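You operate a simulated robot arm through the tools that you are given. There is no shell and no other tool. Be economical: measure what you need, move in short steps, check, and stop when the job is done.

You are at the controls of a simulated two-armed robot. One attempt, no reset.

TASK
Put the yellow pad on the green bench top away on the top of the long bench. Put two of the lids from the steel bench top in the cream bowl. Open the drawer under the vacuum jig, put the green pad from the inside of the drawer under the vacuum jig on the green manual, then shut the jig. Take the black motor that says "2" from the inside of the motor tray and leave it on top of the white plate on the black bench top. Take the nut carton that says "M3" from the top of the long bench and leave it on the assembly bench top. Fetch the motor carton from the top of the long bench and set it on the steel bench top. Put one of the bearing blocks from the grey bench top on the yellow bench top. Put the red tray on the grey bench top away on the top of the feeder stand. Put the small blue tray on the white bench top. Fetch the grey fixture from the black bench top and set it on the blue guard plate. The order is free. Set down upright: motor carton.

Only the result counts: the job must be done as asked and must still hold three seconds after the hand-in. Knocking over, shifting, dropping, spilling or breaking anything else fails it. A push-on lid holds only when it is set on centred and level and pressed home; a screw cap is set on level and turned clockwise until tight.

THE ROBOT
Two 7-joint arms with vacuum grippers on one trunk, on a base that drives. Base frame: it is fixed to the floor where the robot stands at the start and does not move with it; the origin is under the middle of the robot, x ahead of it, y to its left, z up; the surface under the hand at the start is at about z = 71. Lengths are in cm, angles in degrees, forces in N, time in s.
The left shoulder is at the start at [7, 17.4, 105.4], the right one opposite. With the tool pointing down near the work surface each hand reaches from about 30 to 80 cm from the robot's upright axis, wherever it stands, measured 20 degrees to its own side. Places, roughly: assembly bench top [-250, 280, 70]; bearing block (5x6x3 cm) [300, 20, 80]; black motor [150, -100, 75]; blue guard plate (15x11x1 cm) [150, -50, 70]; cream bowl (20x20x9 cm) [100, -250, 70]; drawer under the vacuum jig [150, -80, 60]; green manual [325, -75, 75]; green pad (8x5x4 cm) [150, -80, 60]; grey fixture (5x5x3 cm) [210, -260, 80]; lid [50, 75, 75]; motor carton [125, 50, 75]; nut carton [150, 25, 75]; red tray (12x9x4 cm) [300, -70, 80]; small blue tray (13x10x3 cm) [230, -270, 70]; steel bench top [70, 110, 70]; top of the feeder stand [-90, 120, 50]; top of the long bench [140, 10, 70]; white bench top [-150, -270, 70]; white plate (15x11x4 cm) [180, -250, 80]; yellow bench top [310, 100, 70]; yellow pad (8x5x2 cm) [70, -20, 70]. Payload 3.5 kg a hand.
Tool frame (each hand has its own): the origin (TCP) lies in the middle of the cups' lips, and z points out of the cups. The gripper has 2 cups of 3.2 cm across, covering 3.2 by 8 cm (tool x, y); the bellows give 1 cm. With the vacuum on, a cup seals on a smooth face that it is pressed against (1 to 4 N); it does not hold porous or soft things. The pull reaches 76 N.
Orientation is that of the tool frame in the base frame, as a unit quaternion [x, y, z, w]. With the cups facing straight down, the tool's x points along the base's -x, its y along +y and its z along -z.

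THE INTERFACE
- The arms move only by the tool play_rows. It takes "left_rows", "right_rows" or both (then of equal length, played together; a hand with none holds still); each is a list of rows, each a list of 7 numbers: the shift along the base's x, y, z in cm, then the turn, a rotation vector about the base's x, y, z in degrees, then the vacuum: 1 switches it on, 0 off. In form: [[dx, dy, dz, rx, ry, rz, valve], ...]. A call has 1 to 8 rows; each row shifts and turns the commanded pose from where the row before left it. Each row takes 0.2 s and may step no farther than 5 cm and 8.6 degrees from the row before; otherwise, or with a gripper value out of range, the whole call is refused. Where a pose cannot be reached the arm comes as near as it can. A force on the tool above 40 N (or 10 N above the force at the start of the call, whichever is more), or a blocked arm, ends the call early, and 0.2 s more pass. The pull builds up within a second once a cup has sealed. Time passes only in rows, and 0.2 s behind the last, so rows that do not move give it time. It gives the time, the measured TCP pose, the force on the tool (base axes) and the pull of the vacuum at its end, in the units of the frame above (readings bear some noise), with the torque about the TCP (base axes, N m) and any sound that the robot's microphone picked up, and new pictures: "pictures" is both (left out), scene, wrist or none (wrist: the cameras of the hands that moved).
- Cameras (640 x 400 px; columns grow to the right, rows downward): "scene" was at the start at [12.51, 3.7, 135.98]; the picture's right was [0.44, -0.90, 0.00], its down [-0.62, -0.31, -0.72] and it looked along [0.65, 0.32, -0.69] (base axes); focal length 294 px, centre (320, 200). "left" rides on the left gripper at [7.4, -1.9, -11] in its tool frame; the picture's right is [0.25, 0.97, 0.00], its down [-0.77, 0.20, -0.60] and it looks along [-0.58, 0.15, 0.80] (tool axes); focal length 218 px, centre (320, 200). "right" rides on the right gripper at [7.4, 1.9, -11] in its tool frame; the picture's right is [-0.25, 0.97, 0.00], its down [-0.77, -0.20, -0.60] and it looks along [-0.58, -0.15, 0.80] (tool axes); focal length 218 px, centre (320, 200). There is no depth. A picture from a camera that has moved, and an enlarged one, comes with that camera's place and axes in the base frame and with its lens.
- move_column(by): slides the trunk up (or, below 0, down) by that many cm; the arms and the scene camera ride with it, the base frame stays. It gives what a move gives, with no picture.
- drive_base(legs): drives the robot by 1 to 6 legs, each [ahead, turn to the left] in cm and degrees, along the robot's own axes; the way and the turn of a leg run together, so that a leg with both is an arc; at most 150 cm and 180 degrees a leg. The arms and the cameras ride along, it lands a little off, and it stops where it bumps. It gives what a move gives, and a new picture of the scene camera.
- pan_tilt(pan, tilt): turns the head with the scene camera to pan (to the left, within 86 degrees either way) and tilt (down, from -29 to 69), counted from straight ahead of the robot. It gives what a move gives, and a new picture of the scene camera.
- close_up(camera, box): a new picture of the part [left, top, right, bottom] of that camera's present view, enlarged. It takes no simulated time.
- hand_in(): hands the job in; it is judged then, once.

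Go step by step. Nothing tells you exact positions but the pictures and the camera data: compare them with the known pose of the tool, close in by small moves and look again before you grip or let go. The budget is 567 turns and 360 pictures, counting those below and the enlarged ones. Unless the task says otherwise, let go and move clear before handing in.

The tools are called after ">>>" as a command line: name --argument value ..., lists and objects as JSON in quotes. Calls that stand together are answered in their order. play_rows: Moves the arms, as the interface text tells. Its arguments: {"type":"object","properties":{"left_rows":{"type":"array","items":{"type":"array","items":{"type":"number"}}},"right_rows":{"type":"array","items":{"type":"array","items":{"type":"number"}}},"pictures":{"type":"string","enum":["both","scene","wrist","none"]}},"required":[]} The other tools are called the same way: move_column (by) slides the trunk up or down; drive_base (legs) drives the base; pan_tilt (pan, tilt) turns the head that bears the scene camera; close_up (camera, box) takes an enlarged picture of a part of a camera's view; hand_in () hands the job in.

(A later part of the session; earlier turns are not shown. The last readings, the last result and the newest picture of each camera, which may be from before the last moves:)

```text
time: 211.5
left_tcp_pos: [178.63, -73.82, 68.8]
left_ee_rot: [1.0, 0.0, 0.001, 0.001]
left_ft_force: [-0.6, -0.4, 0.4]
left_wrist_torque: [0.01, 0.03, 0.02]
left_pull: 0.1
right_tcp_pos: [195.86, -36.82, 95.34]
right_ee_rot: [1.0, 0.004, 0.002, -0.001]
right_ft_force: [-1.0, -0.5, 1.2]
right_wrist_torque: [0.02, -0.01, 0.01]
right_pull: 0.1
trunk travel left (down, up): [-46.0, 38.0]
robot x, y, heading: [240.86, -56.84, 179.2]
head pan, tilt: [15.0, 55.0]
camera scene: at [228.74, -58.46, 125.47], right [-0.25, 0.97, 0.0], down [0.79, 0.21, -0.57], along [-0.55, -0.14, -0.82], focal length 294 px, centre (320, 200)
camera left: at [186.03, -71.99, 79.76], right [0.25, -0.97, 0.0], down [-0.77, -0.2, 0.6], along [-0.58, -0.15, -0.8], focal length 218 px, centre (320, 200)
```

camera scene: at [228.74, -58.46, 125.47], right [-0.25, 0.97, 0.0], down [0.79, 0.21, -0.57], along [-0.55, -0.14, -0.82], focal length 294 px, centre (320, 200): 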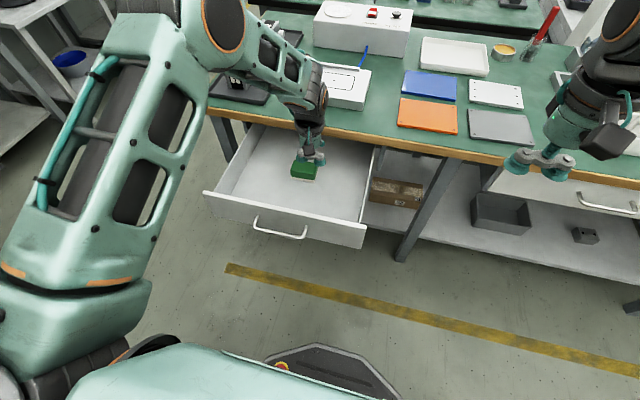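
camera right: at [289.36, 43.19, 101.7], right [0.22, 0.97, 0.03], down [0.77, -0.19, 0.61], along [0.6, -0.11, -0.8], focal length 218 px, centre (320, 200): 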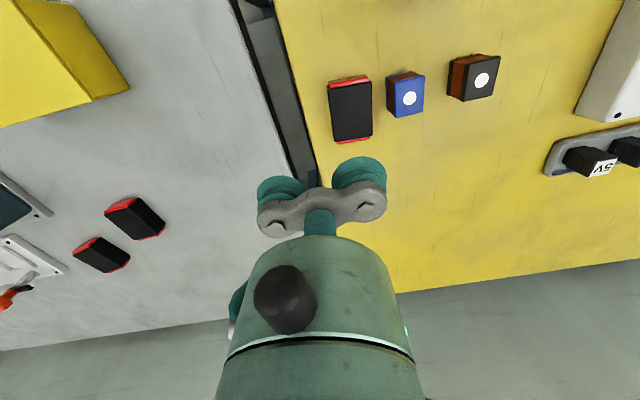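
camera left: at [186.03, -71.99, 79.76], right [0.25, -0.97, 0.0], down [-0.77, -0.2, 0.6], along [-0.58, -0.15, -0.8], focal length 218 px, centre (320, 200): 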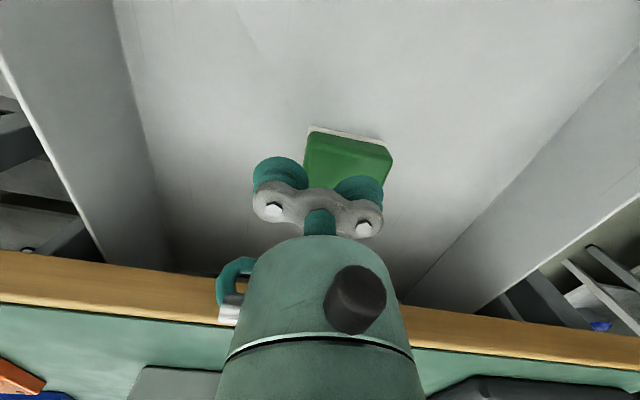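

Good alignment. I lower with vacuum on in small steps.

>>> play_rows --left_rows '[[0, 0, -2.5, 0, 0, 0, 1], [0, 0, -1, 0, 0, 0, 1], [0, 0, -0.5, 0, 0, 0, 1], [0, 0, -0.5, 0, 0, 0, 1], [0, 0, -0.5, 0, 0, 0, 1], [0, 0, -0.4, 0, 0, 0, 1], [0, 0, 0, 0, 0, 0, 1]]' --pictures "none"

```text
time: 213.1
left_tcp_pos: [178.67, -73.76, 63.58]
left_ee_rot: [1.0, 0.0, -0.002, 0.0]
left_ft_force: [-2.0, -0.4, 31.5]
left_wrist_torque: [-0.87, 0.08, 0.05]
left_pull: 37.8
right_tcp_pos: [196.28, -36.69, 95.37]
right_ee_rot: [1.0, 0.004, -0.001, 0.0]
right_ft_force: [0.2, -0.5, 0.0]
right_wrist_torque: [-0.03, -0.04, -0.01]
right_pull: 0.1
trunk travel left (down, up): [-46.0, 38.0]
robot x, y, heading: [240.5, -56.91, 179.7]
head pan, tilt: [15.0, 55.0]
```

Sealed at 37.8 N. I lift straight out of the drawer.

>>> play_rows --left_rows '[[0, 0, 0.6, 0, 0, 0, 1], [0, 0, 1.5, 0, 0, 0, 1], [0, 0, 3.5, 0, 0, 0, 1], [0, 0, 4.5, 0, 0, 0, 1], [0, 0, 4.5, 0, 0, 0, 1], [1, 0, 4.5, 0, 0, 0, 1], [2, 0, 4.5, 0, 0, 0, 1], [2, 0, 4.5, 0, 0, 0, 1]]' --pictures "scene"

```text
time: 214.9
left_tcp_pos: [183.78, -73.75, 91.61]
left_ee_rot: [1.0, 0.0, -0.001, 0.001]
left_ft_force: [0.3, -1.0, -0.2]
left_wrist_torque: [0.04, 0.0, 0.0]
left_pull: 0.0
right_tcp_pos: [195.98, -36.89, 95.23]
right_ee_rot: [1.0, 0.004, 0.0, -0.002]
right_ft_force: [0.7, 0.5, 0.5]
right_wrist_torque: [-0.02, -0.01, 0.02]
right_pull: 0.0
trunk travel left (down, up): [-46.0, 38.0]
robot x, y, heading: [240.78, -56.84, 179.2]
head pan, tilt: [15.0, 55.0]
camera scene: at [229.01, -58.42, 125.49], right [-0.25, 0.97, 0.0], down [0.79, 0.2, -0.57], along [-0.56, -0.14, -0.82], focal length 294 px, centre (320, 200)
```

scene: 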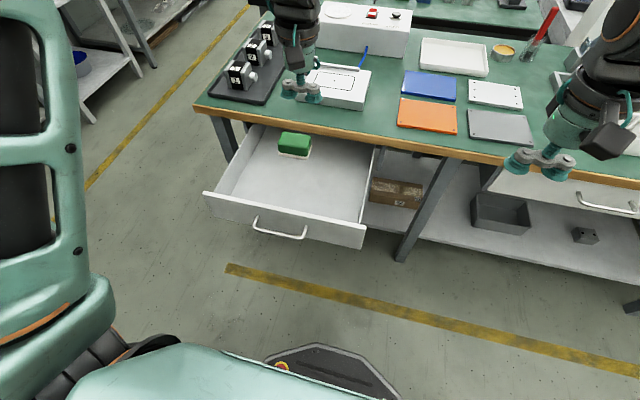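

The pad slipped off during the lift (pressed too hard, moved too fast) and now lies further back at about (169, -81). I need the drawer further open, so I hook the front panel from the inside with the left hand.

>>> play_rows --left_rows '[[3, 4, -2.5, 0, 0, 0, 0], [3, 4, -1, 0, 0, 0, 0], [0, 2, -4.5, 0, 0, 0, 0], [0, 0, -4.5, 0, 0, 0, 0], [0, 0, -4.5, 0, 0, 0, 0], [0, 0, -4.5, 0, 0, 0, 0], [0, 0, -3, 0, 0, 0, 0]]'

```text
refused: row 1 steps farther than a row can; nothing moved
```

>>> play_rows --left_rows '[[2, 3.5, -2.5, 0, 0, 0, 0], [2, 4, -1, 0, 0, 0, 0], [1, 2.5, -4, 0, 0, 0, 0], [0, 0, -4.5, 0, 0, 0, 0], [0, 0, -4.5, 0, 0, 0, 0], [0, 0, -4.5, 0, 0, 0, 0], [0, 0, -4.5, 0, 0, 0, 0]]'

```text
time: 216.5
left_tcp_pos: [188.66, -63.9, 66.05]
left_ee_rot: [1.0, 0.0, 0.0, 0.0]
left_ft_force: [-0.5, 0.5, 0.2]
left_wrist_torque: [0.02, -0.05, 0.04]
left_pull: 0.1
right_tcp_pos: [195.9, -36.86, 95.22]
right_ee_rot: [1.0, 0.005, 0.001, -0.001]
right_ft_force: [-0.3, 0.3, -0.2]
right_wrist_torque: [0.02, -0.01, 0.03]
right_pull: 0.0
trunk travel left (down, up): [-46.0, 38.0]
robot x, y, heading: [240.75, -56.89, 179.5]
head pan, tilt: [15.0, 55.0]
camera scene: at [228.72, -58.43, 125.47], right [-0.25, 0.97, 0.0], down [0.79, 0.21, -0.57], along [-0.55, -0.14, -0.82], focal length 294 px, centre (320, 200)
camera left: at [196.06, -62.04, 76.97], right [0.25, -0.97, 0.0], down [-0.77, -0.2, 0.6], along [-0.58, -0.15, -0.8], focal length 218 px, centre (320, 200)
```

scene: 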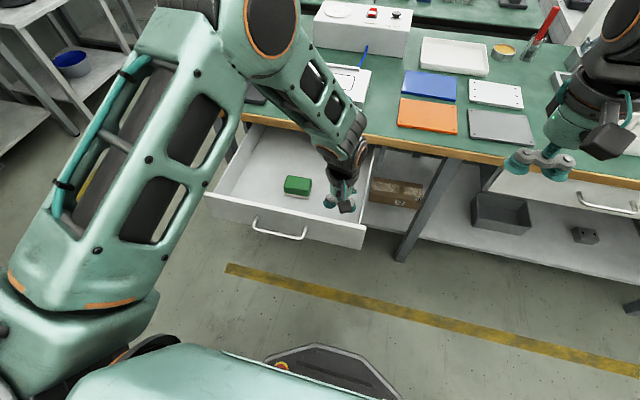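
left: 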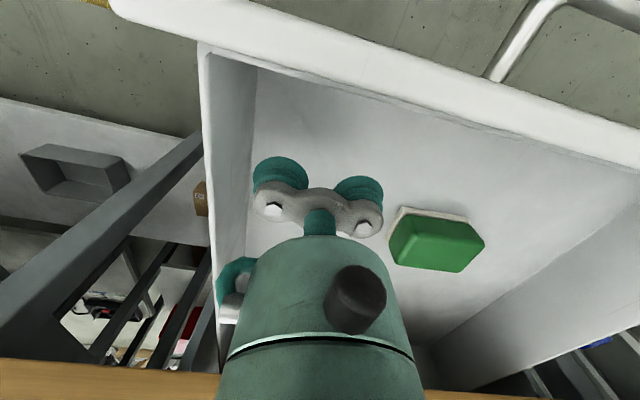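

The pad is actually lying at (184.5, -75.9) with green side up: it fell at the end of the lift. It is now well reachable; I retry with gentle pressure and a slower lift.

>>> play_rows --left_rows '[[0, 0, 4, 0, 0, 0, 0], [-1, -3, 2, 0, 0, 0, 0], [-1.5, -3.3, 0, 0, 0, 0, 0], [-1.6, -3.3, 0, 0, 0, 0, 0], [0, 0, -2, 0, 0, 0, 0], [0, 0, 0, 0, 0, 0, 0]]' --pictures "wrist"

```text
time: 217.9
left_tcp_pos: [184.57, -73.51, 70.06]
left_ee_rot: [1.0, 0.001, 0.0, 0.0]
left_ft_force: [0.4, -0.3, -0.6]
left_wrist_torque: [0.02, -0.03, -0.02]
left_pull: 0.0
right_tcp_pos: [195.89, -36.74, 95.35]
right_ee_rot: [1.0, 0.004, 0.001, 0.0]
right_ft_force: [1.2, 0.1, -0.3]
right_wrist_torque: [-0.01, 0.01, 0.01]
right_pull: 0.1
trunk travel left (down, up): [-46.0, 38.0]
robot x, y, heading: [240.91, -56.97, 179.5]
head pan, tilt: [15.0, 55.0]
camera left: at [191.98, -71.59, 81.04], right [0.25, -0.97, 0.0], down [-0.77, -0.2, 0.6], along [-0.58, -0.15, -0.8], focal length 218 px, centre (320, 200)
```

left: 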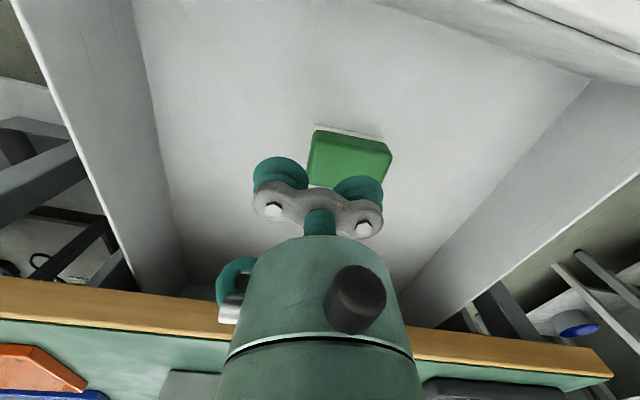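

Aligned the same way. I lower gently, stopping at light contact.

>>> play_rows --left_rows '[[0, 0, -3, 0, 0, 0, 1], [0, 0, -1.6, 0, 0, 0, 1], [0, 0, -0.4, 0, 0, 0, 1], [0, 0, -0.3, 0, 0, 0, 1], [0, 0, 0, 0, 0, 0, 1]]' --pictures "none"

```text
time: 219.1
left_tcp_pos: [184.4, -73.4, 64.81]
left_ee_rot: [1.0, 0.0, -0.001, 0.0]
left_ft_force: [0.3, 0.4, -0.3]
left_wrist_torque: [-0.02, 0.01, -0.02]
left_pull: 0.1
right_tcp_pos: [196.03, -36.81, 95.31]
right_ee_rot: [1.0, 0.005, 0.0, -0.001]
right_ft_force: [-0.5, 0.3, 0.3]
right_wrist_torque: [0.0, -0.02, -0.02]
right_pull: 0.1
trunk travel left (down, up): [-46.0, 38.0]
robot x, y, heading: [240.8, -56.59, 179.5]
head pan, tilt: [15.0, 55.0]
```

>>> play_rows --left_rows '[[0, 0, -0.3, 0, 0, 0, 1], [0, 0, -0.3, 0, 0, 0, 1], [0, 0, 0, 0, 0, 0, 1], [0, 0, 0, 0, 0, 0, 1]]' --pictures "none"

```text
time: 220.1
left_tcp_pos: [184.6, -73.32, 64.18]
left_ee_rot: [1.0, -0.001, 0.0, 0.0]
left_ft_force: [-1.1, 0.7, 2.5]
left_wrist_torque: [-0.04, -0.01, 0.0]
left_pull: 0.0
right_tcp_pos: [195.93, -36.82, 95.22]
right_ee_rot: [1.0, 0.005, 0.001, 0.0]
right_ft_force: [-0.4, 0.1, -0.8]
right_wrist_torque: [-0.03, -0.02, -0.01]
right_pull: 0.1
trunk travel left (down, up): [-46.0, 38.0]
robot x, y, heading: [240.61, -56.62, 179.4]
head pan, tilt: [15.0, 55.0]
```

>>> play_rows --left_rows '[[0, 0, -0.2, 0, 0, 0, 1], [0, 0, 0, 0, 0, 0, 1], [0, 0, 0, 0, 0, 0, 1]]' --pictures "none"

```text
time: 220.9
left_tcp_pos: [184.53, -73.36, 63.88]
left_ee_rot: [1.0, 0.0, 0.0, 0.0]
left_ft_force: [-0.5, 1.3, 4.6]
left_wrist_torque: [-0.05, -0.01, -0.03]
left_pull: 0.1
right_tcp_pos: [195.98, -36.94, 95.25]
right_ee_rot: [1.0, 0.005, 0.001, -0.002]
right_ft_force: [-0.6, 0.2, -0.2]
right_wrist_torque: [-0.02, 0.02, 0.03]
right_pull: 0.1
trunk travel left (down, up): [-46.0, 38.0]
robot x, y, heading: [240.74, -56.88, 179.3]
head pan, tilt: [15.0, 55.0]
```

Contact without seal and a torque suggest the second cup also rests on the pad's edge. I lift slightly, shift 1.2 cm so only one cup is over the pad, and press again.

>>> play_rows --left_rows '[[0, 0, 1.2, 0, 0, 0, 1], [0, 1.2, 0, 0, 0, 0, 1], [0, 0, -0.8, 0, 0, 0, 1], [0, 0, -0.4, 0, 0, 0, 1], [0, 0, -0.3, 0, 0, 0, 1], [0, 0, 0, 0, 0, 0, 1], [0, 0, 0, 0, 0, 0, 1]]' --pictures "wrist"

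```text
time: 222.5
left_tcp_pos: [184.43, -72.14, 63.72]
left_ee_rot: [1.0, -0.001, 0.0, 0.0]
left_ft_force: [-0.3, 1.5, 4.3]
left_wrist_torque: [-0.09, 0.0, 0.0]
left_pull: 0.1
right_tcp_pos: [196.01, -36.79, 95.22]
right_ee_rot: [1.0, 0.004, 0.001, 0.0]
right_ft_force: [-0.1, 0.5, -0.4]
right_wrist_torque: [0.01, -0.03, -0.02]
right_pull: 0.0
trunk travel left (down, up): [-46.0, 38.0]
robot x, y, heading: [240.77, -56.76, 179.4]
head pan, tilt: [15.0, 55.0]
camera left: at [191.89, -70.23, 74.56], right [0.25, -0.97, 0.0], down [-0.77, -0.2, 0.6], along [-0.58, -0.15, -0.8], focal length 218 px, centre (320, 200)
```

left: 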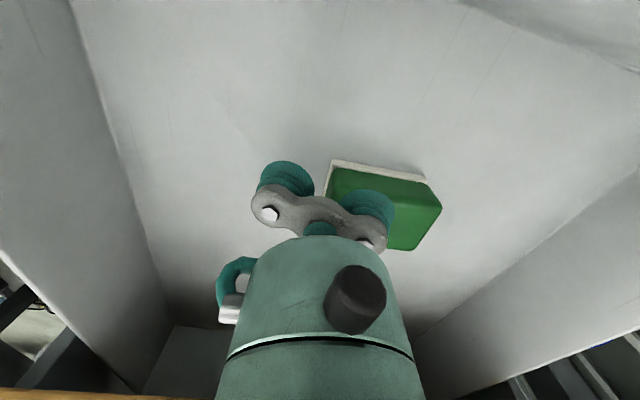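

Now only one cup is over the pad; I press a bit more until it seals.

>>> play_rows --left_rows '[[0, 0, -0.3, 0, 0, 0, 1], [0, 0, 0, 0, 0, 0, 1], [0, 0, -0.2, 0, 0, 0, 1], [0, 0, 0, 0, 0, 0, 1], [0, 0, 0, 0, 0, 0, 1]]' --pictures "none"

```text
time: 223.7
left_tcp_pos: [184.5, -72.08, 63.35]
left_ee_rot: [1.0, -0.001, -0.001, 0.001]
left_ft_force: [-1.1, 1.2, 23.1]
left_wrist_torque: [-0.29, -0.04, 0.05]
left_pull: 0.0
right_tcp_pos: [196.11, -36.82, 95.2]
right_ee_rot: [1.0, 0.004, 0.0, 0.0]
right_ft_force: [0.4, -0.3, -0.4]
right_wrist_torque: [-0.02, 0.02, -0.05]
right_pull: 0.0
trunk travel left (down, up): [-46.0, 38.0]
robot x, y, heading: [240.6, -56.7, 179.3]
head pan, tilt: [15.0, 55.0]
```

The images show the pad's top face is centred at x 183.5, so my cup was hanging over its edge. I shift 1 cm back and press again.

>>> play_rows --left_rows '[[0, 0, 1.6, 0, 0, 0, 1], [-1.0, -0.6, 0, 0, 0, 0, 1], [0, 0, -0.6, 0, 0, 0, 1], [0, 0, -0.3, 0, 0, 0, 1], [0, 0, -0.2, 0, 0, 0, 1], [0, 0, 0, 0, 0, 0, 1], [0, 0, 0, 0, 0, 0, 1]]' --pictures "none"

```text
time: 225.3
left_tcp_pos: [183.58, -72.71, 63.72]
left_ee_rot: [1.0, 0.0, -0.001, 0.001]
left_ft_force: [-1.5, -1.8, 26.8]
left_wrist_torque: [-1.15, 0.19, -0.02]
left_pull: 37.6
right_tcp_pos: [196.16, -36.86, 95.29]
right_ee_rot: [1.0, 0.004, 0.0, 0.0]
right_ft_force: [0.0, -0.3, 0.0]
right_wrist_torque: [-0.02, 0.0, -0.02]
right_pull: 0.1
trunk travel left (down, up): [-46.0, 38.0]
robot x, y, heading: [240.72, -56.66, 179.3]
head pan, tilt: [15.0, 55.0]
```

Sealed at 37.6 N. I lift slowly.

>>> play_rows --left_rows '[[0, 0, 0.3, 0, 0, 0, 1], [0, 0, 0.5, 0, 0, 0, 1], [0, 0, 1, 0, 0, 0, 1], [0, 0, 2, 0, 0, 0, 1], [0, 0, 3, 0, 0, 0, 1], [0, 0, 3, 0, 0, 0, 1], [0, 0, 3, 0, 0, 0, 1], [0, 0, 1.5, 0, 0, 0, 1]]' --pictures "wrist"

```text
time: 227.1
left_tcp_pos: [183.43, -72.57, 78.05]
left_ee_rot: [1.0, 0.0, 0.0, 0.001]
left_ft_force: [-0.7, 0.0, -0.4]
left_wrist_torque: [-0.93, -0.02, -0.02]
left_pull: 37.8
right_tcp_pos: [195.97, -36.82, 95.29]
right_ee_rot: [1.0, 0.005, 0.001, 0.0]
right_ft_force: [-0.9, 0.3, -1.0]
right_wrist_torque: [0.01, 0.01, 0.02]
right_pull: 0.1
trunk travel left (down, up): [-46.0, 38.0]
robot x, y, heading: [240.52, -56.56, 179.1]
head pan, tilt: [15.0, 55.0]
camera left: at [190.77, -70.79, 88.99], right [0.25, -0.97, 0.0], down [-0.77, -0.2, 0.6], along [-0.58, -0.15, -0.8], focal length 218 px, centre (320, 200)
```

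left: 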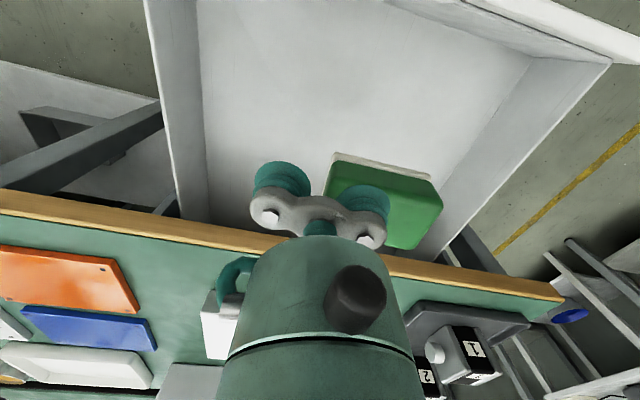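

The hold is clean now. I raise the pad and turn to look at the grey bench with the manual.

>>> play_rows --left_rows '[[0.5, 0, 3, 0, 0, 0, 1], [0.5, 0, 3, 0, 0, 0, 1], [1, 0, 3, 0, 0, 0, 1], [2, 0, 3, 0, 0, 0, 1], [2, 0, 3, 0, 0, 0, 1], [2, 0, 3, 0, 0, 0, 1], [2, 0, 3, 0, 0, 0, 1], [1, 0, 2, 0, 0, 0, 1]]' --pictures "none"

>>> drive_base --legs '[[0, 90]]'

>>> pan_tilt --pan 40 --tilt 40

```text
time: 228.9
left_tcp_pos: [194.53, -72.84, 100.89]
left_ee_rot: [1.0, 0.0, 0.0, 0.001]
left_ft_force: [0.4, 0.8, -1.0]
left_wrist_torque: [-0.93, 0.0, 0.02]
left_pull: 37.9
right_tcp_pos: [195.92, -36.88, 95.2]
right_ee_rot: [1.0, 0.005, 0.001, -0.001]
right_ft_force: [0.8, 0.4, -0.4]
right_wrist_torque: [0.04, 0.01, -0.01]
right_pull: 0.1
trunk travel left (down, up): [-46.0, 38.0]
robot x, y, heading: [240.86, -56.77, 179.8]
head pan, tilt: [15.0, 55.0]
```

```text
time: 233.2
left_tcp_pos: [257.58, -102.48, 101.0]
left_ee_rot: [0.7, 0.714, 0.0, 0.0]
left_ft_force: [0.1, -0.4, -0.3]
left_wrist_torque: [0.0, -0.95, 0.01]
left_pull: 38.0
right_tcp_pos: [221.69, -101.9, 95.29]
right_ee_rot: [0.697, 0.717, 0.0, -0.001]
right_ft_force: [0.5, -0.7, -0.8]
right_wrist_torque: [0.03, -0.03, -0.01]
right_pull: 0.1
trunk travel left (down, up): [-46.0, 38.0]
robot x, y, heading: [240.71, -56.54, -89.2]
head pan, tilt: [15.0, 55.0]
camera scene: at [242.82, -68.63, 125.47], right [-0.96, -0.27, 0.0], down [-0.22, 0.79, -0.57], along [0.15, -0.55, -0.82], focal length 294 px, centre (320, 200)
```

scene: 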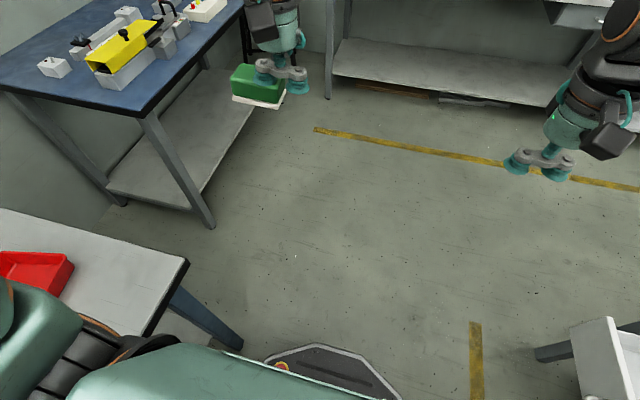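

```text
time: 234.1
left_tcp_pos: [257.59, -102.59, 100.86]
left_ee_rot: [0.7, 0.714, 0.001, 0.0]
left_ft_force: [0.0, 0.3, -0.5]
left_wrist_torque: [0.02, -0.96, 0.02]
left_pull: 37.6
right_tcp_pos: [221.72, -101.9, 95.16]
right_ee_rot: [0.697, 0.717, 0.0, -0.001]
right_ft_force: [-0.4, -1.2, 0.1]
right_wrist_torque: [0.01, 0.03, 0.0]
right_pull: 0.1
trunk travel left (down, up): [-46.0, 38.0]
robot x, y, heading: [240.71, -56.81, -89.5]
head pan, tilt: [40.0, 40.0]
camera scene: at [246.39, -68.14, 127.54], right [-0.76, -0.65, 0.0], down [-0.42, 0.49, -0.77], along [0.5, -0.58, -0.64], focal length 294 px, centre (320, 200)
```

scene: 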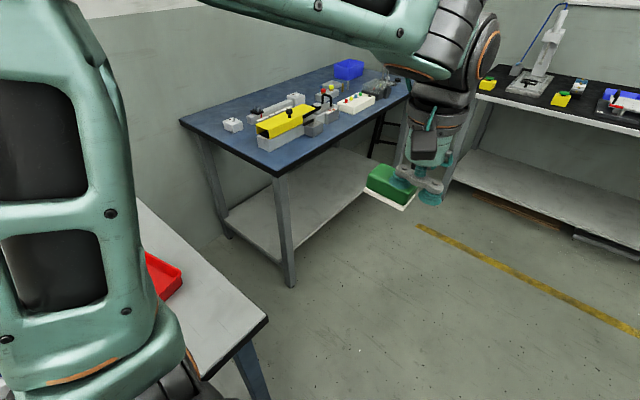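

The blue bench leaves a bay between it and the grey bench. I raise the right hand, then drive to about (266, -117) facing the manual corner.

>>> play_rows --right_rows '[[0, 0, 4, 0, 0, 0, 0], [0, 0, 4, 0, 0, 0, 0], [0, 0, 4, 0, 0, 0, 0]]' --pictures "none"

>>> drive_base --legs '[[61, 0], [0, 98]]'

```text
time: 234.9
left_tcp_pos: [257.75, -102.51, 100.89]
left_ee_rot: [0.7, 0.714, 0.0, 0.0]
left_ft_force: [0.0, 0.5, -1.0]
left_wrist_torque: [0.02, -0.93, -0.03]
left_pull: 37.7
right_tcp_pos: [222.06, -101.8, 107.18]
right_ee_rot: [0.697, 0.717, 0.0, -0.001]
right_ft_force: [-0.1, 0.7, 0.0]
right_wrist_torque: [0.02, -0.02, 0.02]
right_pull: 0.1
trunk travel left (down, up): [-46.0, 38.0]
robot x, y, heading: [240.76, -56.86, -89.4]
head pan, tilt: [40.0, 40.0]
```

```text
time: 242.4
left_tcp_pos: [284.25, -92.52, 100.78]
left_ee_rot: [-0.089, 0.996, 0.001, 0.001]
left_ft_force: [-0.4, 0.4, -0.1]
left_wrist_torque: [0.9, 0.16, 0.02]
left_pull: 37.6
right_tcp_pos: [289.13, -127.99, 107.17]
right_ee_rot: [-0.094, 0.996, -0.001, -0.002]
right_ft_force: [-0.1, 0.0, -0.8]
right_wrist_torque: [-0.04, 0.01, 0.02]
right_pull: 0.1
trunk travel left (down, up): [-46.0, 38.0]
robot x, y, heading: [241.28, -116.45, 9.8]
head pan, tilt: [40.0, 40.0]
camera scene: at [252.12, -109.15, 127.54], right [0.76, -0.65, 0.0], down [-0.42, -0.49, -0.77], along [0.5, 0.58, -0.64], focal length 294 px, centre (320, 200)
```

scene: 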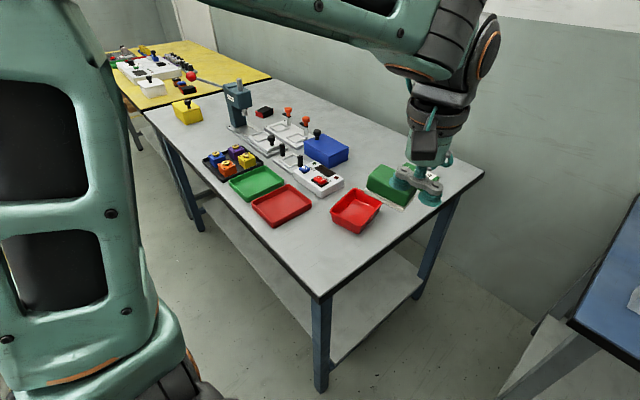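

I see the deep red tray (12×9×4) at about (296, -72), and the manual behind my hand. I move forward into the bay.

>>> drive_base --legs '[[23, 0]]'

>>> close_up --camera "left" --box '[0, 0, 640, 400]'

```text
time: 244.1
left_tcp_pos: [306.76, -88.59, 100.82]
left_ee_rot: [-0.09, 0.996, 0.0, -0.001]
left_ft_force: [-0.1, -0.3, -0.8]
left_wrist_torque: [0.93, 0.2, 0.06]
left_pull: 37.7
right_tcp_pos: [311.66, -124.16, 106.94]
right_ee_rot: [-0.094, 0.996, -0.001, 0.0]
right_ft_force: [0.1, 0.0, -0.4]
right_wrist_torque: [0.01, 0.0, -0.01]
right_pull: 0.0
trunk travel left (down, up): [-46.0, 38.0]
robot x, y, heading: [264.13, -112.81, 9.6]
head pan, tilt: [40.0, 40.0]
camera scene: at [274.73, -105.25, 127.54], right [0.76, -0.65, 0.0], down [-0.42, -0.49, -0.77], along [0.49, 0.59, -0.64], focal length 294 px, centre (320, 200)
```

scene: 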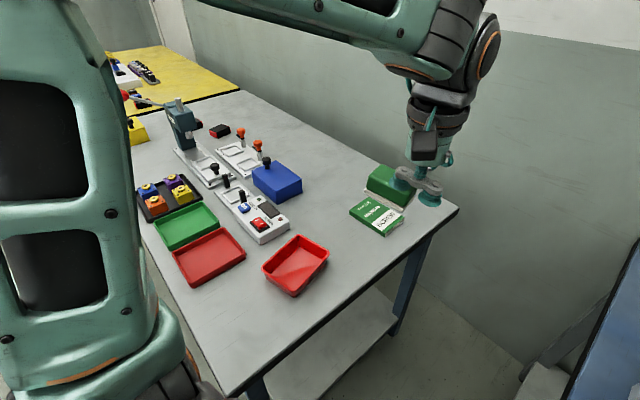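

```text
1.00 times, centred on (320, 200) of left (not enlarged: the box is as wide or as high as the picture)
camera zoom: at [299.95, -91.87, 111.81], right [-0.42, 0.91, 0.0], down [0.72, 0.34, 0.6], along [0.55, 0.26, -0.8], focal length 218 px, centre (320, 200)
```

zoom: 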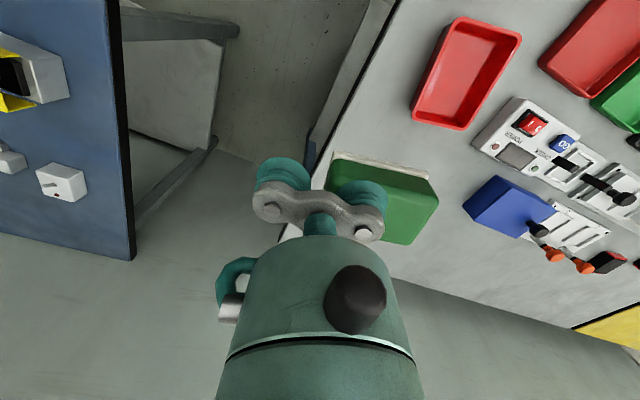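

The manual's centre is about (323, -71). I bring the pad over it (the pad sits 3 cm to the left of the tool centre).

>>> play_rows --left_rows '[[3.3, 2.9, 0, 0, 0, 0, 1], [3.3, 2.9, 0, 0, 0, 0, 1], [3.4, 2.9, 0, 0, 0, 0, 1], [3.4, 2.9, -1, 0, 0, 0, 1], [3.3, 3, -2, 0, 0, 0, 1], [0, 0, -4, 0, 0, 0, 1], [0, 0, -4, 0, 0, 0, 1]]'

```text
time: 245.7
left_tcp_pos: [323.4, -73.82, 89.88]
left_ee_rot: [-0.089, 0.996, 0.0, 0.0]
left_ft_force: [0.3, 0.3, -1.1]
left_wrist_torque: [0.91, 0.18, 0.05]
left_pull: 37.7
right_tcp_pos: [311.84, -123.91, 106.99]
right_ee_rot: [-0.094, 0.996, -0.001, -0.001]
right_ft_force: [-0.2, -0.5, -0.7]
right_wrist_torque: [0.01, -0.01, -0.03]
right_pull: 0.0
trunk travel left (down, up): [-46.0, 38.0]
robot x, y, heading: [264.26, -112.54, 9.8]
head pan, tilt: [40.0, 40.0]
camera scene: at [274.79, -105.17, 127.53], right [0.76, -0.65, 0.0], down [-0.42, -0.49, -0.77], along [0.49, 0.58, -0.64], focal length 294 px, centre (320, 200)
camera left: at [316.59, -77.12, 100.78], right [-0.42, 0.91, 0.0], down [0.72, 0.34, 0.6], along [0.55, 0.25, -0.8], focal length 218 px, centre (320, 200)
```

scene: 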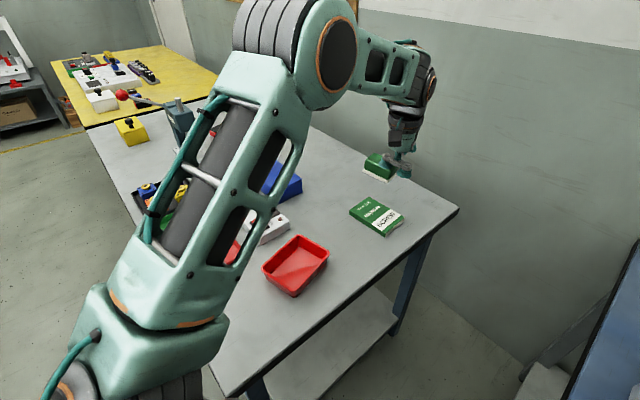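
left: 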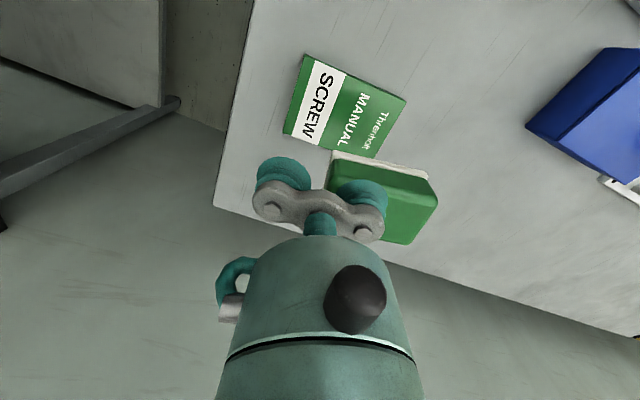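

Manual measured at centre (322, -71.8), aligned with the pad. I correct by about 1 cm and lower.

>>> play_rows --left_rows '[[-0.9, -1.1, -2, 0, 0, 0, 1], [0, 0, -4, 0, 0, 0, 1], [0, 0, -1.5, 0, 0, 0, 1], [0, 0, -0.7, 0, 0, 0, 1], [0, 0, -0.6, 0, 0, 0, 1], [0, 0, 0, 0, 0, 0, 1]]'

```text
time: 247.1
left_tcp_pos: [322.4, -75.14, 81.16]
left_ee_rot: [-0.089, 0.996, -0.001, 0.001]
left_ft_force: [0.8, 0.1, -0.4]
left_wrist_torque: [0.9, 0.14, 0.07]
left_pull: 37.6
right_tcp_pos: [311.71, -124.09, 107.05]
right_ee_rot: [-0.094, 0.996, -0.001, 0.0]
right_ft_force: [-0.4, 0.2, 0.1]
right_wrist_torque: [0.0, -0.01, 0.06]
right_pull: 0.0
trunk travel left (down, up): [-46.0, 38.0]
robot x, y, heading: [264.23, -112.59, 9.7]
head pan, tilt: [40.0, 40.0]
camera scene: at [274.66, -105.27, 127.54], right [0.76, -0.65, 0.0], down [-0.41, -0.49, -0.77], along [0.49, 0.59, -0.64], focal length 294 px, centre (320, 200)
camera left: at [315.69, -78.42, 92.07], right [-0.42, 0.91, 0.0], down [0.72, 0.34, 0.6], along [0.55, 0.26, -0.8], focal length 218 px, centre (320, 200)
```

scene: 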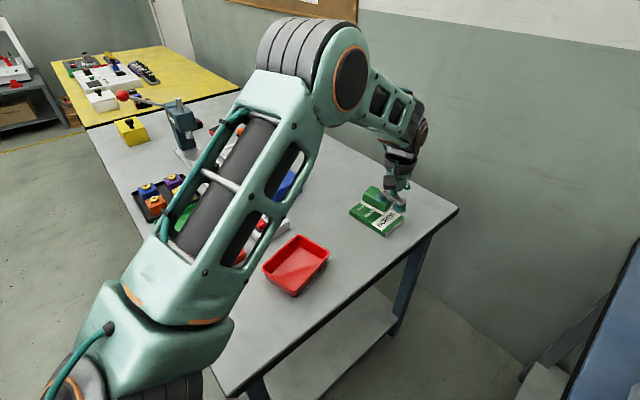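
left: 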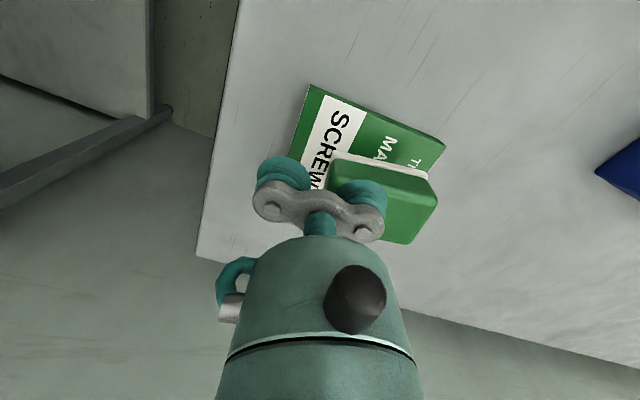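

Well centred over the manual. I lower to contact.

>>> play_rows --left_rows '[[0, 0, -0.6, 0, 0, 0, 1], [0, 0, -0.5, 0, 0, 0, 1], [0, 0, -0.5, 0, 0, 0, 1], [0, 0, -0.4, 0, 0, 0, 1], [0, 0, 0, 0, 0, 0, 1]]' --pictures "none"

```text
time: 248.3
left_tcp_pos: [322.48, -75.21, 79.14]
left_ee_rot: [-0.09, 0.996, 0.001, 0.0]
left_ft_force: [-0.5, -0.2, 2.3]
left_wrist_torque: [0.98, 0.02, 0.05]
left_pull: 38.1
right_tcp_pos: [311.53, -124.12, 107.07]
right_ee_rot: [-0.094, 0.996, -0.001, -0.001]
right_ft_force: [0.0, 0.2, 0.6]
right_wrist_torque: [0.03, 0.01, -0.02]
right_pull: 0.0
trunk travel left (down, up): [-46.0, 38.0]
robot x, y, heading: [264.6, -112.89, 10.2]
head pan, tilt: [40.0, 40.0]
```

Light contact at z 79.1. I release and rise.

>>> play_rows --left_rows '[[0, 0, -0.2, 0, 0, 0, 0], [0, 0, 0, 0, 0, 0, 0], [0, 0, 0, 0, 0, 0, 0], [0, 0, 0, 0, 0, 0, 0], [0, 0, 1, 0, 0, 0, 0], [0, 0, 3, 0, 0, 0, 0], [0, 0, 4.5, 0, 0, 0, 0], [0, 0, 4.5, 0, 0, 0, 0]]' --pictures "wrist"

```text
time: 250.1
left_tcp_pos: [322.54, -75.37, 91.9]
left_ee_rot: [-0.09, 0.996, 0.001, 0.001]
left_ft_force: [0.3, -0.1, 0.2]
left_wrist_torque: [-0.01, -0.01, -0.03]
left_pull: 0.0
right_tcp_pos: [311.49, -124.02, 107.14]
right_ee_rot: [-0.095, 0.996, -0.002, 0.0]
right_ft_force: [-0.5, -0.2, 0.1]
right_wrist_torque: [-0.02, 0.05, 0.04]
right_pull: 0.1
trunk travel left (down, up): [-46.0, 38.0]
robot x, y, heading: [264.11, -112.74, 9.8]
head pan, tilt: [40.0, 40.0]
camera left: at [315.65, -78.61, 102.85], right [-0.42, 0.91, 0.0], down [0.72, 0.34, 0.6], along [0.55, 0.26, -0.8], focal length 218 px, centre (320, 200)
```

left: 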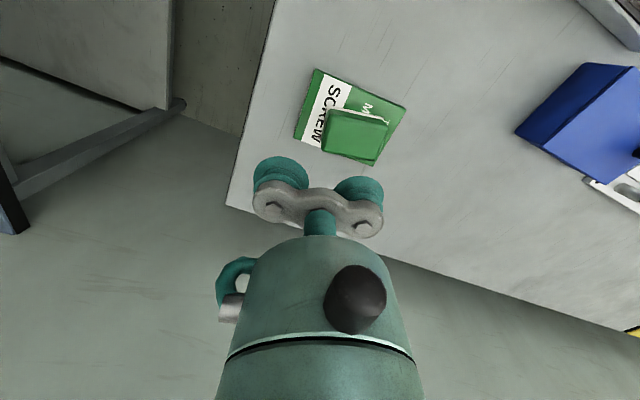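

The green pad lies on the manual. I tuck the left arm back and return to the aisle to shut the drawer.

>>> play_rows --left_rows '[[-2.5, -2.5, 3, 0, 0, 0, 0], [-3.3, -2.9, 2, 0, 0, 0, 0], [-3.3, -2.9, 2, 0, 0, 0, 0], [-3.4, -2.9, 2, 0, 0, 0, 0], [-3.3, -2.9, 0, 0, 0, 0, 0]]' --pictures "none"

>>> drive_base --legs '[[-25, 0], [0, 80], [52, 0]]'

```text
time: 251.3
left_tcp_pos: [306.53, -89.08, 100.73]
left_ee_rot: [-0.09, 0.996, 0.0, 0.0]
left_ft_force: [0.3, 0.6, 0.7]
left_wrist_torque: [-0.02, 0.0, -0.02]
left_pull: 0.0
right_tcp_pos: [311.69, -123.95, 107.11]
right_ee_rot: [-0.094, 0.996, -0.001, 0.0]
right_ft_force: [0.3, 0.3, 0.1]
right_wrist_torque: [-0.01, 0.01, -0.02]
right_pull: 0.1
trunk travel left (down, up): [-46.0, 38.0]
robot x, y, heading: [264.24, -112.51, 10.2]
head pan, tilt: [40.0, 40.0]
```

```text
time: 259.2
left_tcp_pos: [224.23, -19.09, 100.67]
left_ee_rot: [0.708, -0.706, 0.0, 0.0]
left_ft_force: [0.3, -0.7, -0.1]
left_wrist_torque: [-0.06, 0.03, -0.02]
left_pull: 0.0
right_tcp_pos: [259.4, -19.97, 106.99]
right_ee_rot: [0.712, -0.702, 0.002, -0.001]
right_ft_force: [-0.6, 0.1, 0.9]
right_wrist_torque: [-0.04, -0.02, 0.01]
right_pull: 0.0
trunk travel left (down, up): [-46.0, 38.0]
robot x, y, heading: [239.31, -65.02, 90.1]
head pan, tilt: [40.0, 40.0]
camera scene: at [234.61, -53.28, 127.54], right [0.77, 0.64, 0.0], down [0.41, -0.49, -0.77], along [-0.49, 0.59, -0.64], focal length 294 px, centre (320, 200)
```

scene: 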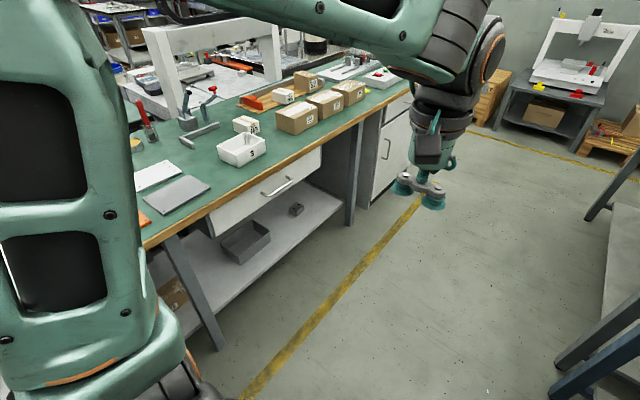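

Turn to face the drawer and look.

>>> drive_base --legs '[[0, 90]]'

>>> pan_tilt --pan 10 --tilt 60

```text
time: 263.4
left_tcp_pos: [193.72, -79.91, 100.77]
left_ee_rot: [1.0, -0.006, 0.0, -0.001]
left_ft_force: [0.5, -0.7, 0.9]
left_wrist_torque: [0.03, 0.01, 0.01]
left_pull: 0.2
right_tcp_pos: [195.27, -44.76, 107.08]
right_ee_rot: [1.0, -0.001, 0.001, -0.001]
right_ft_force: [0.8, 0.5, 0.9]
right_wrist_torque: [-0.02, -0.01, 0.01]
right_pull: 0.0
trunk travel left (down, up): [-46.0, 38.0]
robot x, y, heading: [239.82, -64.7, 178.9]
head pan, tilt: [40.0, 40.0]
camera scene: at [228.39, -70.13, 127.54], right [-0.63, 0.78, 0.0], down [0.5, 0.4, -0.77], along [-0.6, -0.48, -0.64], focal length 294 px, centre (320, 200)
```

scene: 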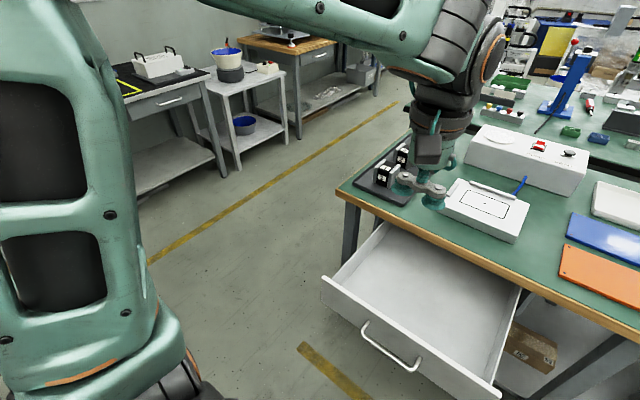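

```text
time: 264.4
left_tcp_pos: [193.86, -79.79, 100.83]
left_ee_rot: [1.0, -0.006, 0.0, 0.001]
left_ft_force: [0.5, 0.0, 0.5]
left_wrist_torque: [0.05, -0.01, 0.0]
left_pull: 0.1
right_tcp_pos: [195.3, -44.67, 107.06]
right_ee_rot: [1.0, -0.002, 0.001, -0.001]
right_ft_force: [0.6, 0.1, -1.0]
right_wrist_torque: [-0.02, 0.01, -0.01]
right_pull: 0.0
trunk travel left (down, up): [-46.0, 38.0]
robot x, y, heading: [239.93, -64.95, 178.9]
head pan, tilt: [10.0, 60.0]
camera scene: at [228.42, -65.81, 124.87], right [-0.15, 0.99, 0.0], down [0.86, 0.13, -0.5], along [-0.49, -0.08, -0.87], focal length 294 px, centre (320, 200)
```

scene: 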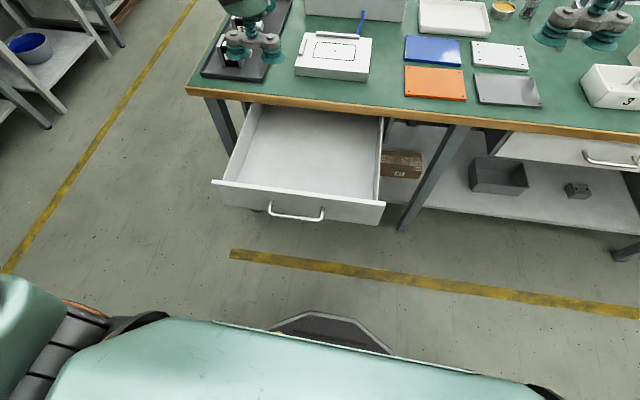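

I position the left hand in front of the drawer face, right of the handle, pointing down.

>>> play_rows --left_rows '[[1.5, 3.5, -1, 0, 0, 0, 0], [1.5, 3.5, -2, 0, 0, 0, 0], [2, 3.5, -2, 0, 0, 0, 0], [2, 3.5, -2, 0, 0, 0, 0], [2, 2.8, -2, 0, 0, 0, 0], [0, 0, -4.8, 0, 0, 0, 0], [0, 0, -4.8, 0, 0, 0, 0], [0, 0, -4.8, 0, 0, 0, 0]]' --pictures "none"

>>> play_rows --left_rows '[[0, 0, -4.8, 0, 0, 0, 0], [0, 0, -4.8, 0, 0, 0, 0], [0, 0, -4.8, 0, 0, 0, 0]]'

```text
time: 266.1
left_tcp_pos: [202.92, -62.9, 77.39]
left_ee_rot: [1.0, -0.006, 0.0, -0.001]
left_ft_force: [-0.5, 0.2, -0.6]
left_wrist_torque: [0.02, -0.01, 0.03]
left_pull: 0.1
right_tcp_pos: [195.29, -44.56, 106.99]
right_ee_rot: [1.0, -0.002, 0.003, 0.001]
right_ft_force: [-1.1, 0.4, 0.7]
right_wrist_torque: [0.0, 0.02, -0.01]
right_pull: 0.1
trunk travel left (down, up): [-46.0, 38.0]
robot x, y, heading: [239.88, -64.81, 178.8]
head pan, tilt: [10.0, 60.0]
```

```text
time: 266.9
left_tcp_pos: [202.52, -62.77, 63.3]
left_ee_rot: [1.0, 0.003, 0.0, -0.009]
left_ft_force: [-0.6, 0.5, -0.3]
left_wrist_torque: [-0.01, -0.03, -0.01]
left_pull: 0.1
right_tcp_pos: [195.29, -44.71, 107.02]
right_ee_rot: [1.0, -0.002, 0.002, 0.0]
right_ft_force: [-0.4, 0.5, -0.1]
right_wrist_torque: [-0.02, -0.03, -0.01]
right_pull: 0.1
trunk travel left (down, up): [-46.0, 38.0]
robot x, y, heading: [239.72, -65.08, 178.8]
head pan, tilt: [10.0, 60.0]
camera scene: at [228.3, -65.73, 124.86], right [-0.15, 0.99, 0.0], down [0.86, 0.13, -0.5], along [-0.49, -0.08, -0.87], focal length 294 px, centre (320, 200)
camera left: at [209.98, -61.03, 74.3], right [0.26, -0.97, -0.02], down [-0.77, -0.22, 0.6], along [-0.58, -0.14, -0.8], focal length 218 px, centre (320, 200)
```

scene: 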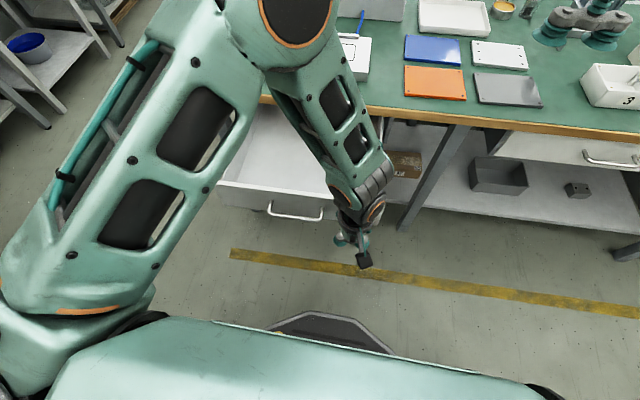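
left: 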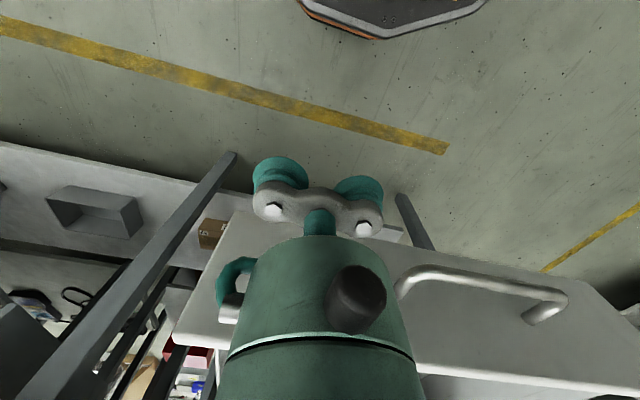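

First I push the face in a few cm, then I will push on the handle (it keeps the hand clear of the bench edge at the end).

>>> play_rows --left_rows '[[-2, 0, 0, 0, 0, 0, 0], [-2, 0, 0, 0, 0, 0, 0], [-2, 0, 0, 0, 0, 0, 0], [-2, 0, 0, 0, 0, 0, 0], [-2, 0, 0, 0, 0, 0, 0], [-2, 0, 0, 0, 0, 0, 0]]'

```text
time: 268.4
left_tcp_pos: [190.69, -63.3, 62.93]
left_ee_rot: [1.0, -0.005, 0.0, 0.001]
left_ft_force: [0.6, -0.4, -0.2]
left_wrist_torque: [-0.01, 0.0, -0.03]
left_pull: 0.0
right_tcp_pos: [195.28, -44.8, 107.08]
right_ee_rot: [1.0, -0.002, 0.0, -0.001]
right_ft_force: [0.5, 0.1, 0.7]
right_wrist_torque: [0.01, -0.02, -0.01]
right_pull: 0.2
trunk travel left (down, up): [-46.0, 38.0]
robot x, y, heading: [240.05, -64.95, 178.7]
head pan, tilt: [10.0, 60.0]
camera scene: at [228.38, -65.79, 124.86], right [-0.15, 0.99, 0.0], down [0.86, 0.13, -0.5], along [-0.49, -0.08, -0.87], focal length 294 px, centre (320, 200)
camera left: at [198.2, -61.37, 73.87], right [0.24, -0.97, 0.0], down [-0.77, -0.19, 0.6], along [-0.59, -0.15, -0.8], focal length 218 px, centre (320, 200)
```

scene: 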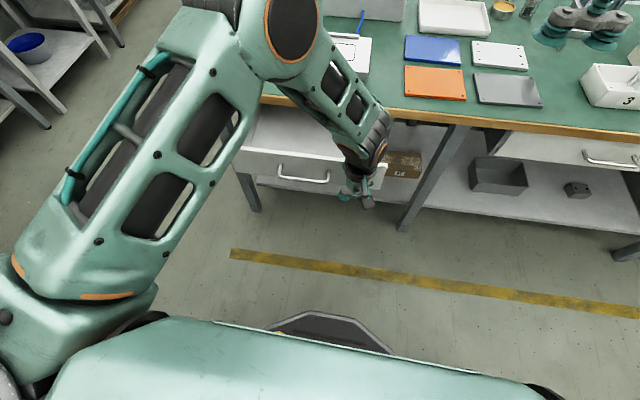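
left: 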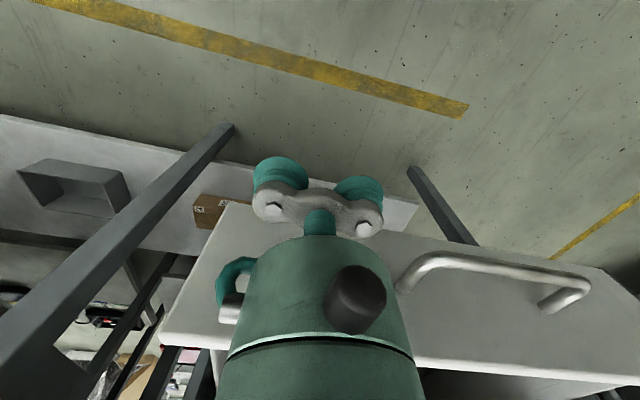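

It moves freely. Now I back off, shift to the handle centre and push there.

>>> play_rows --left_rows '[[4, 0, 0, 0, 0, 0, 0], [4, 0, -0.5, 0, 0, 0, 0], [0, -4.8, -0.5, 0, 0, 0, 0], [0, -4.8, 0, 0, 0, 0, 0], [0, -4.8, 0, 0, 0, 0, 0]]' --pictures "wrist"

```text
time: 269.6
left_tcp_pos: [198.73, -77.52, 62.21]
left_ee_rot: [1.0, -0.006, 0.0, -0.002]
left_ft_force: [0.3, -0.4, -0.3]
left_wrist_torque: [-0.01, 0.01, -0.01]
left_pull: 0.0
right_tcp_pos: [195.27, -44.77, 107.1]
right_ee_rot: [1.0, -0.002, 0.001, -0.002]
right_ft_force: [0.6, -0.4, -0.4]
right_wrist_torque: [0.04, -0.01, -0.02]
right_pull: 0.0
trunk travel left (down, up): [-46.0, 38.0]
robot x, y, heading: [239.61, -64.79, 178.8]
head pan, tilt: [10.0, 60.0]
camera left: at [206.15, -75.74, 72.97], right [0.24, -0.97, 0.0], down [-0.77, -0.19, 0.6], along [-0.59, -0.14, -0.8], focal length 218 px, centre (320, 200)
```

left: 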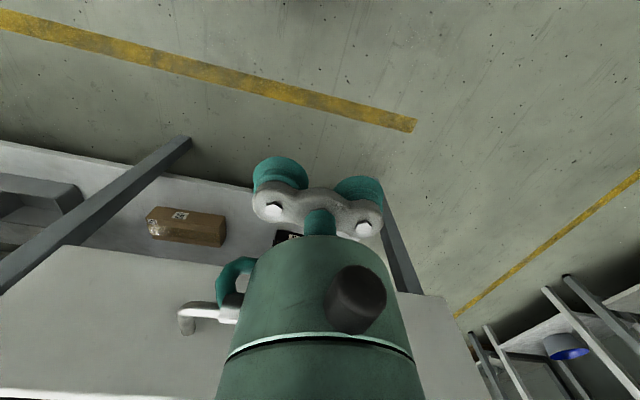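

Push on the handle.

>>> play_rows --left_rows '[[-2.5, 0, 0, 0, 0, 0, 0], [-2.5, 0, 0, 0, 0, 0, 0], [-2.5, 0, 0, 0, 0, 0, 0], [-2.5, 0, 0, 0, 0, 0, 0], [-2.5, 0, 0, 0, 0, 0, 0], [-2.5, 0, 0, 0, 0, 0, 0]]'

```text
time: 270.9
left_tcp_pos: [183.73, -77.53, 61.98]
left_ee_rot: [1.0, -0.006, 0.0, 0.0]
left_ft_force: [0.1, 0.4, 0.0]
left_wrist_torque: [0.02, -0.06, -0.01]
left_pull: 0.0
right_tcp_pos: [195.37, -44.68, 107.09]
right_ee_rot: [1.0, -0.002, 0.001, -0.001]
right_ft_force: [-0.1, -0.4, 0.1]
right_wrist_torque: [0.01, -0.03, -0.01]
right_pull: 0.0
trunk travel left (down, up): [-46.0, 38.0]
robot x, y, heading: [240.0, -64.64, 179.0]
head pan, tilt: [10.0, 60.0]
camera scene: at [228.36, -65.81, 124.86], right [-0.15, 0.99, 0.0], down [0.86, 0.13, -0.5], along [-0.49, -0.08, -0.87], focal length 294 px, centre (320, 200)
camera left: at [191.18, -75.74, 72.95], right [0.24, -0.97, 0.0], down [-0.77, -0.19, 0.6], along [-0.59, -0.15, -0.8], focal length 218 px, centre (320, 200)
```

scene: 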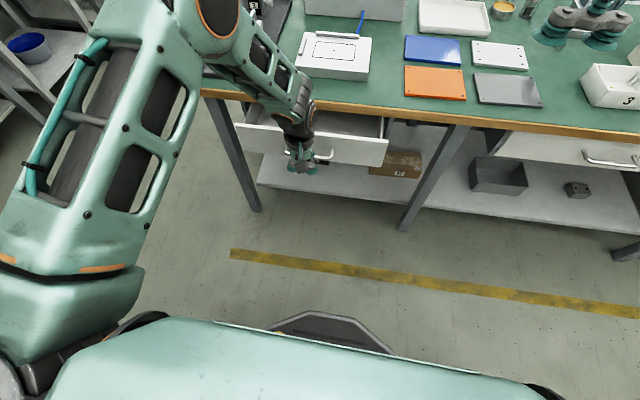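
left: 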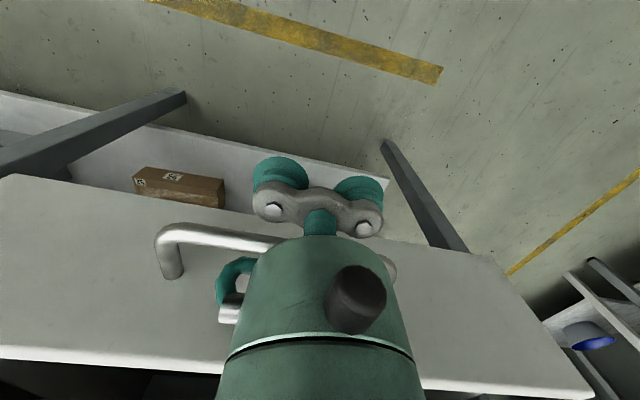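

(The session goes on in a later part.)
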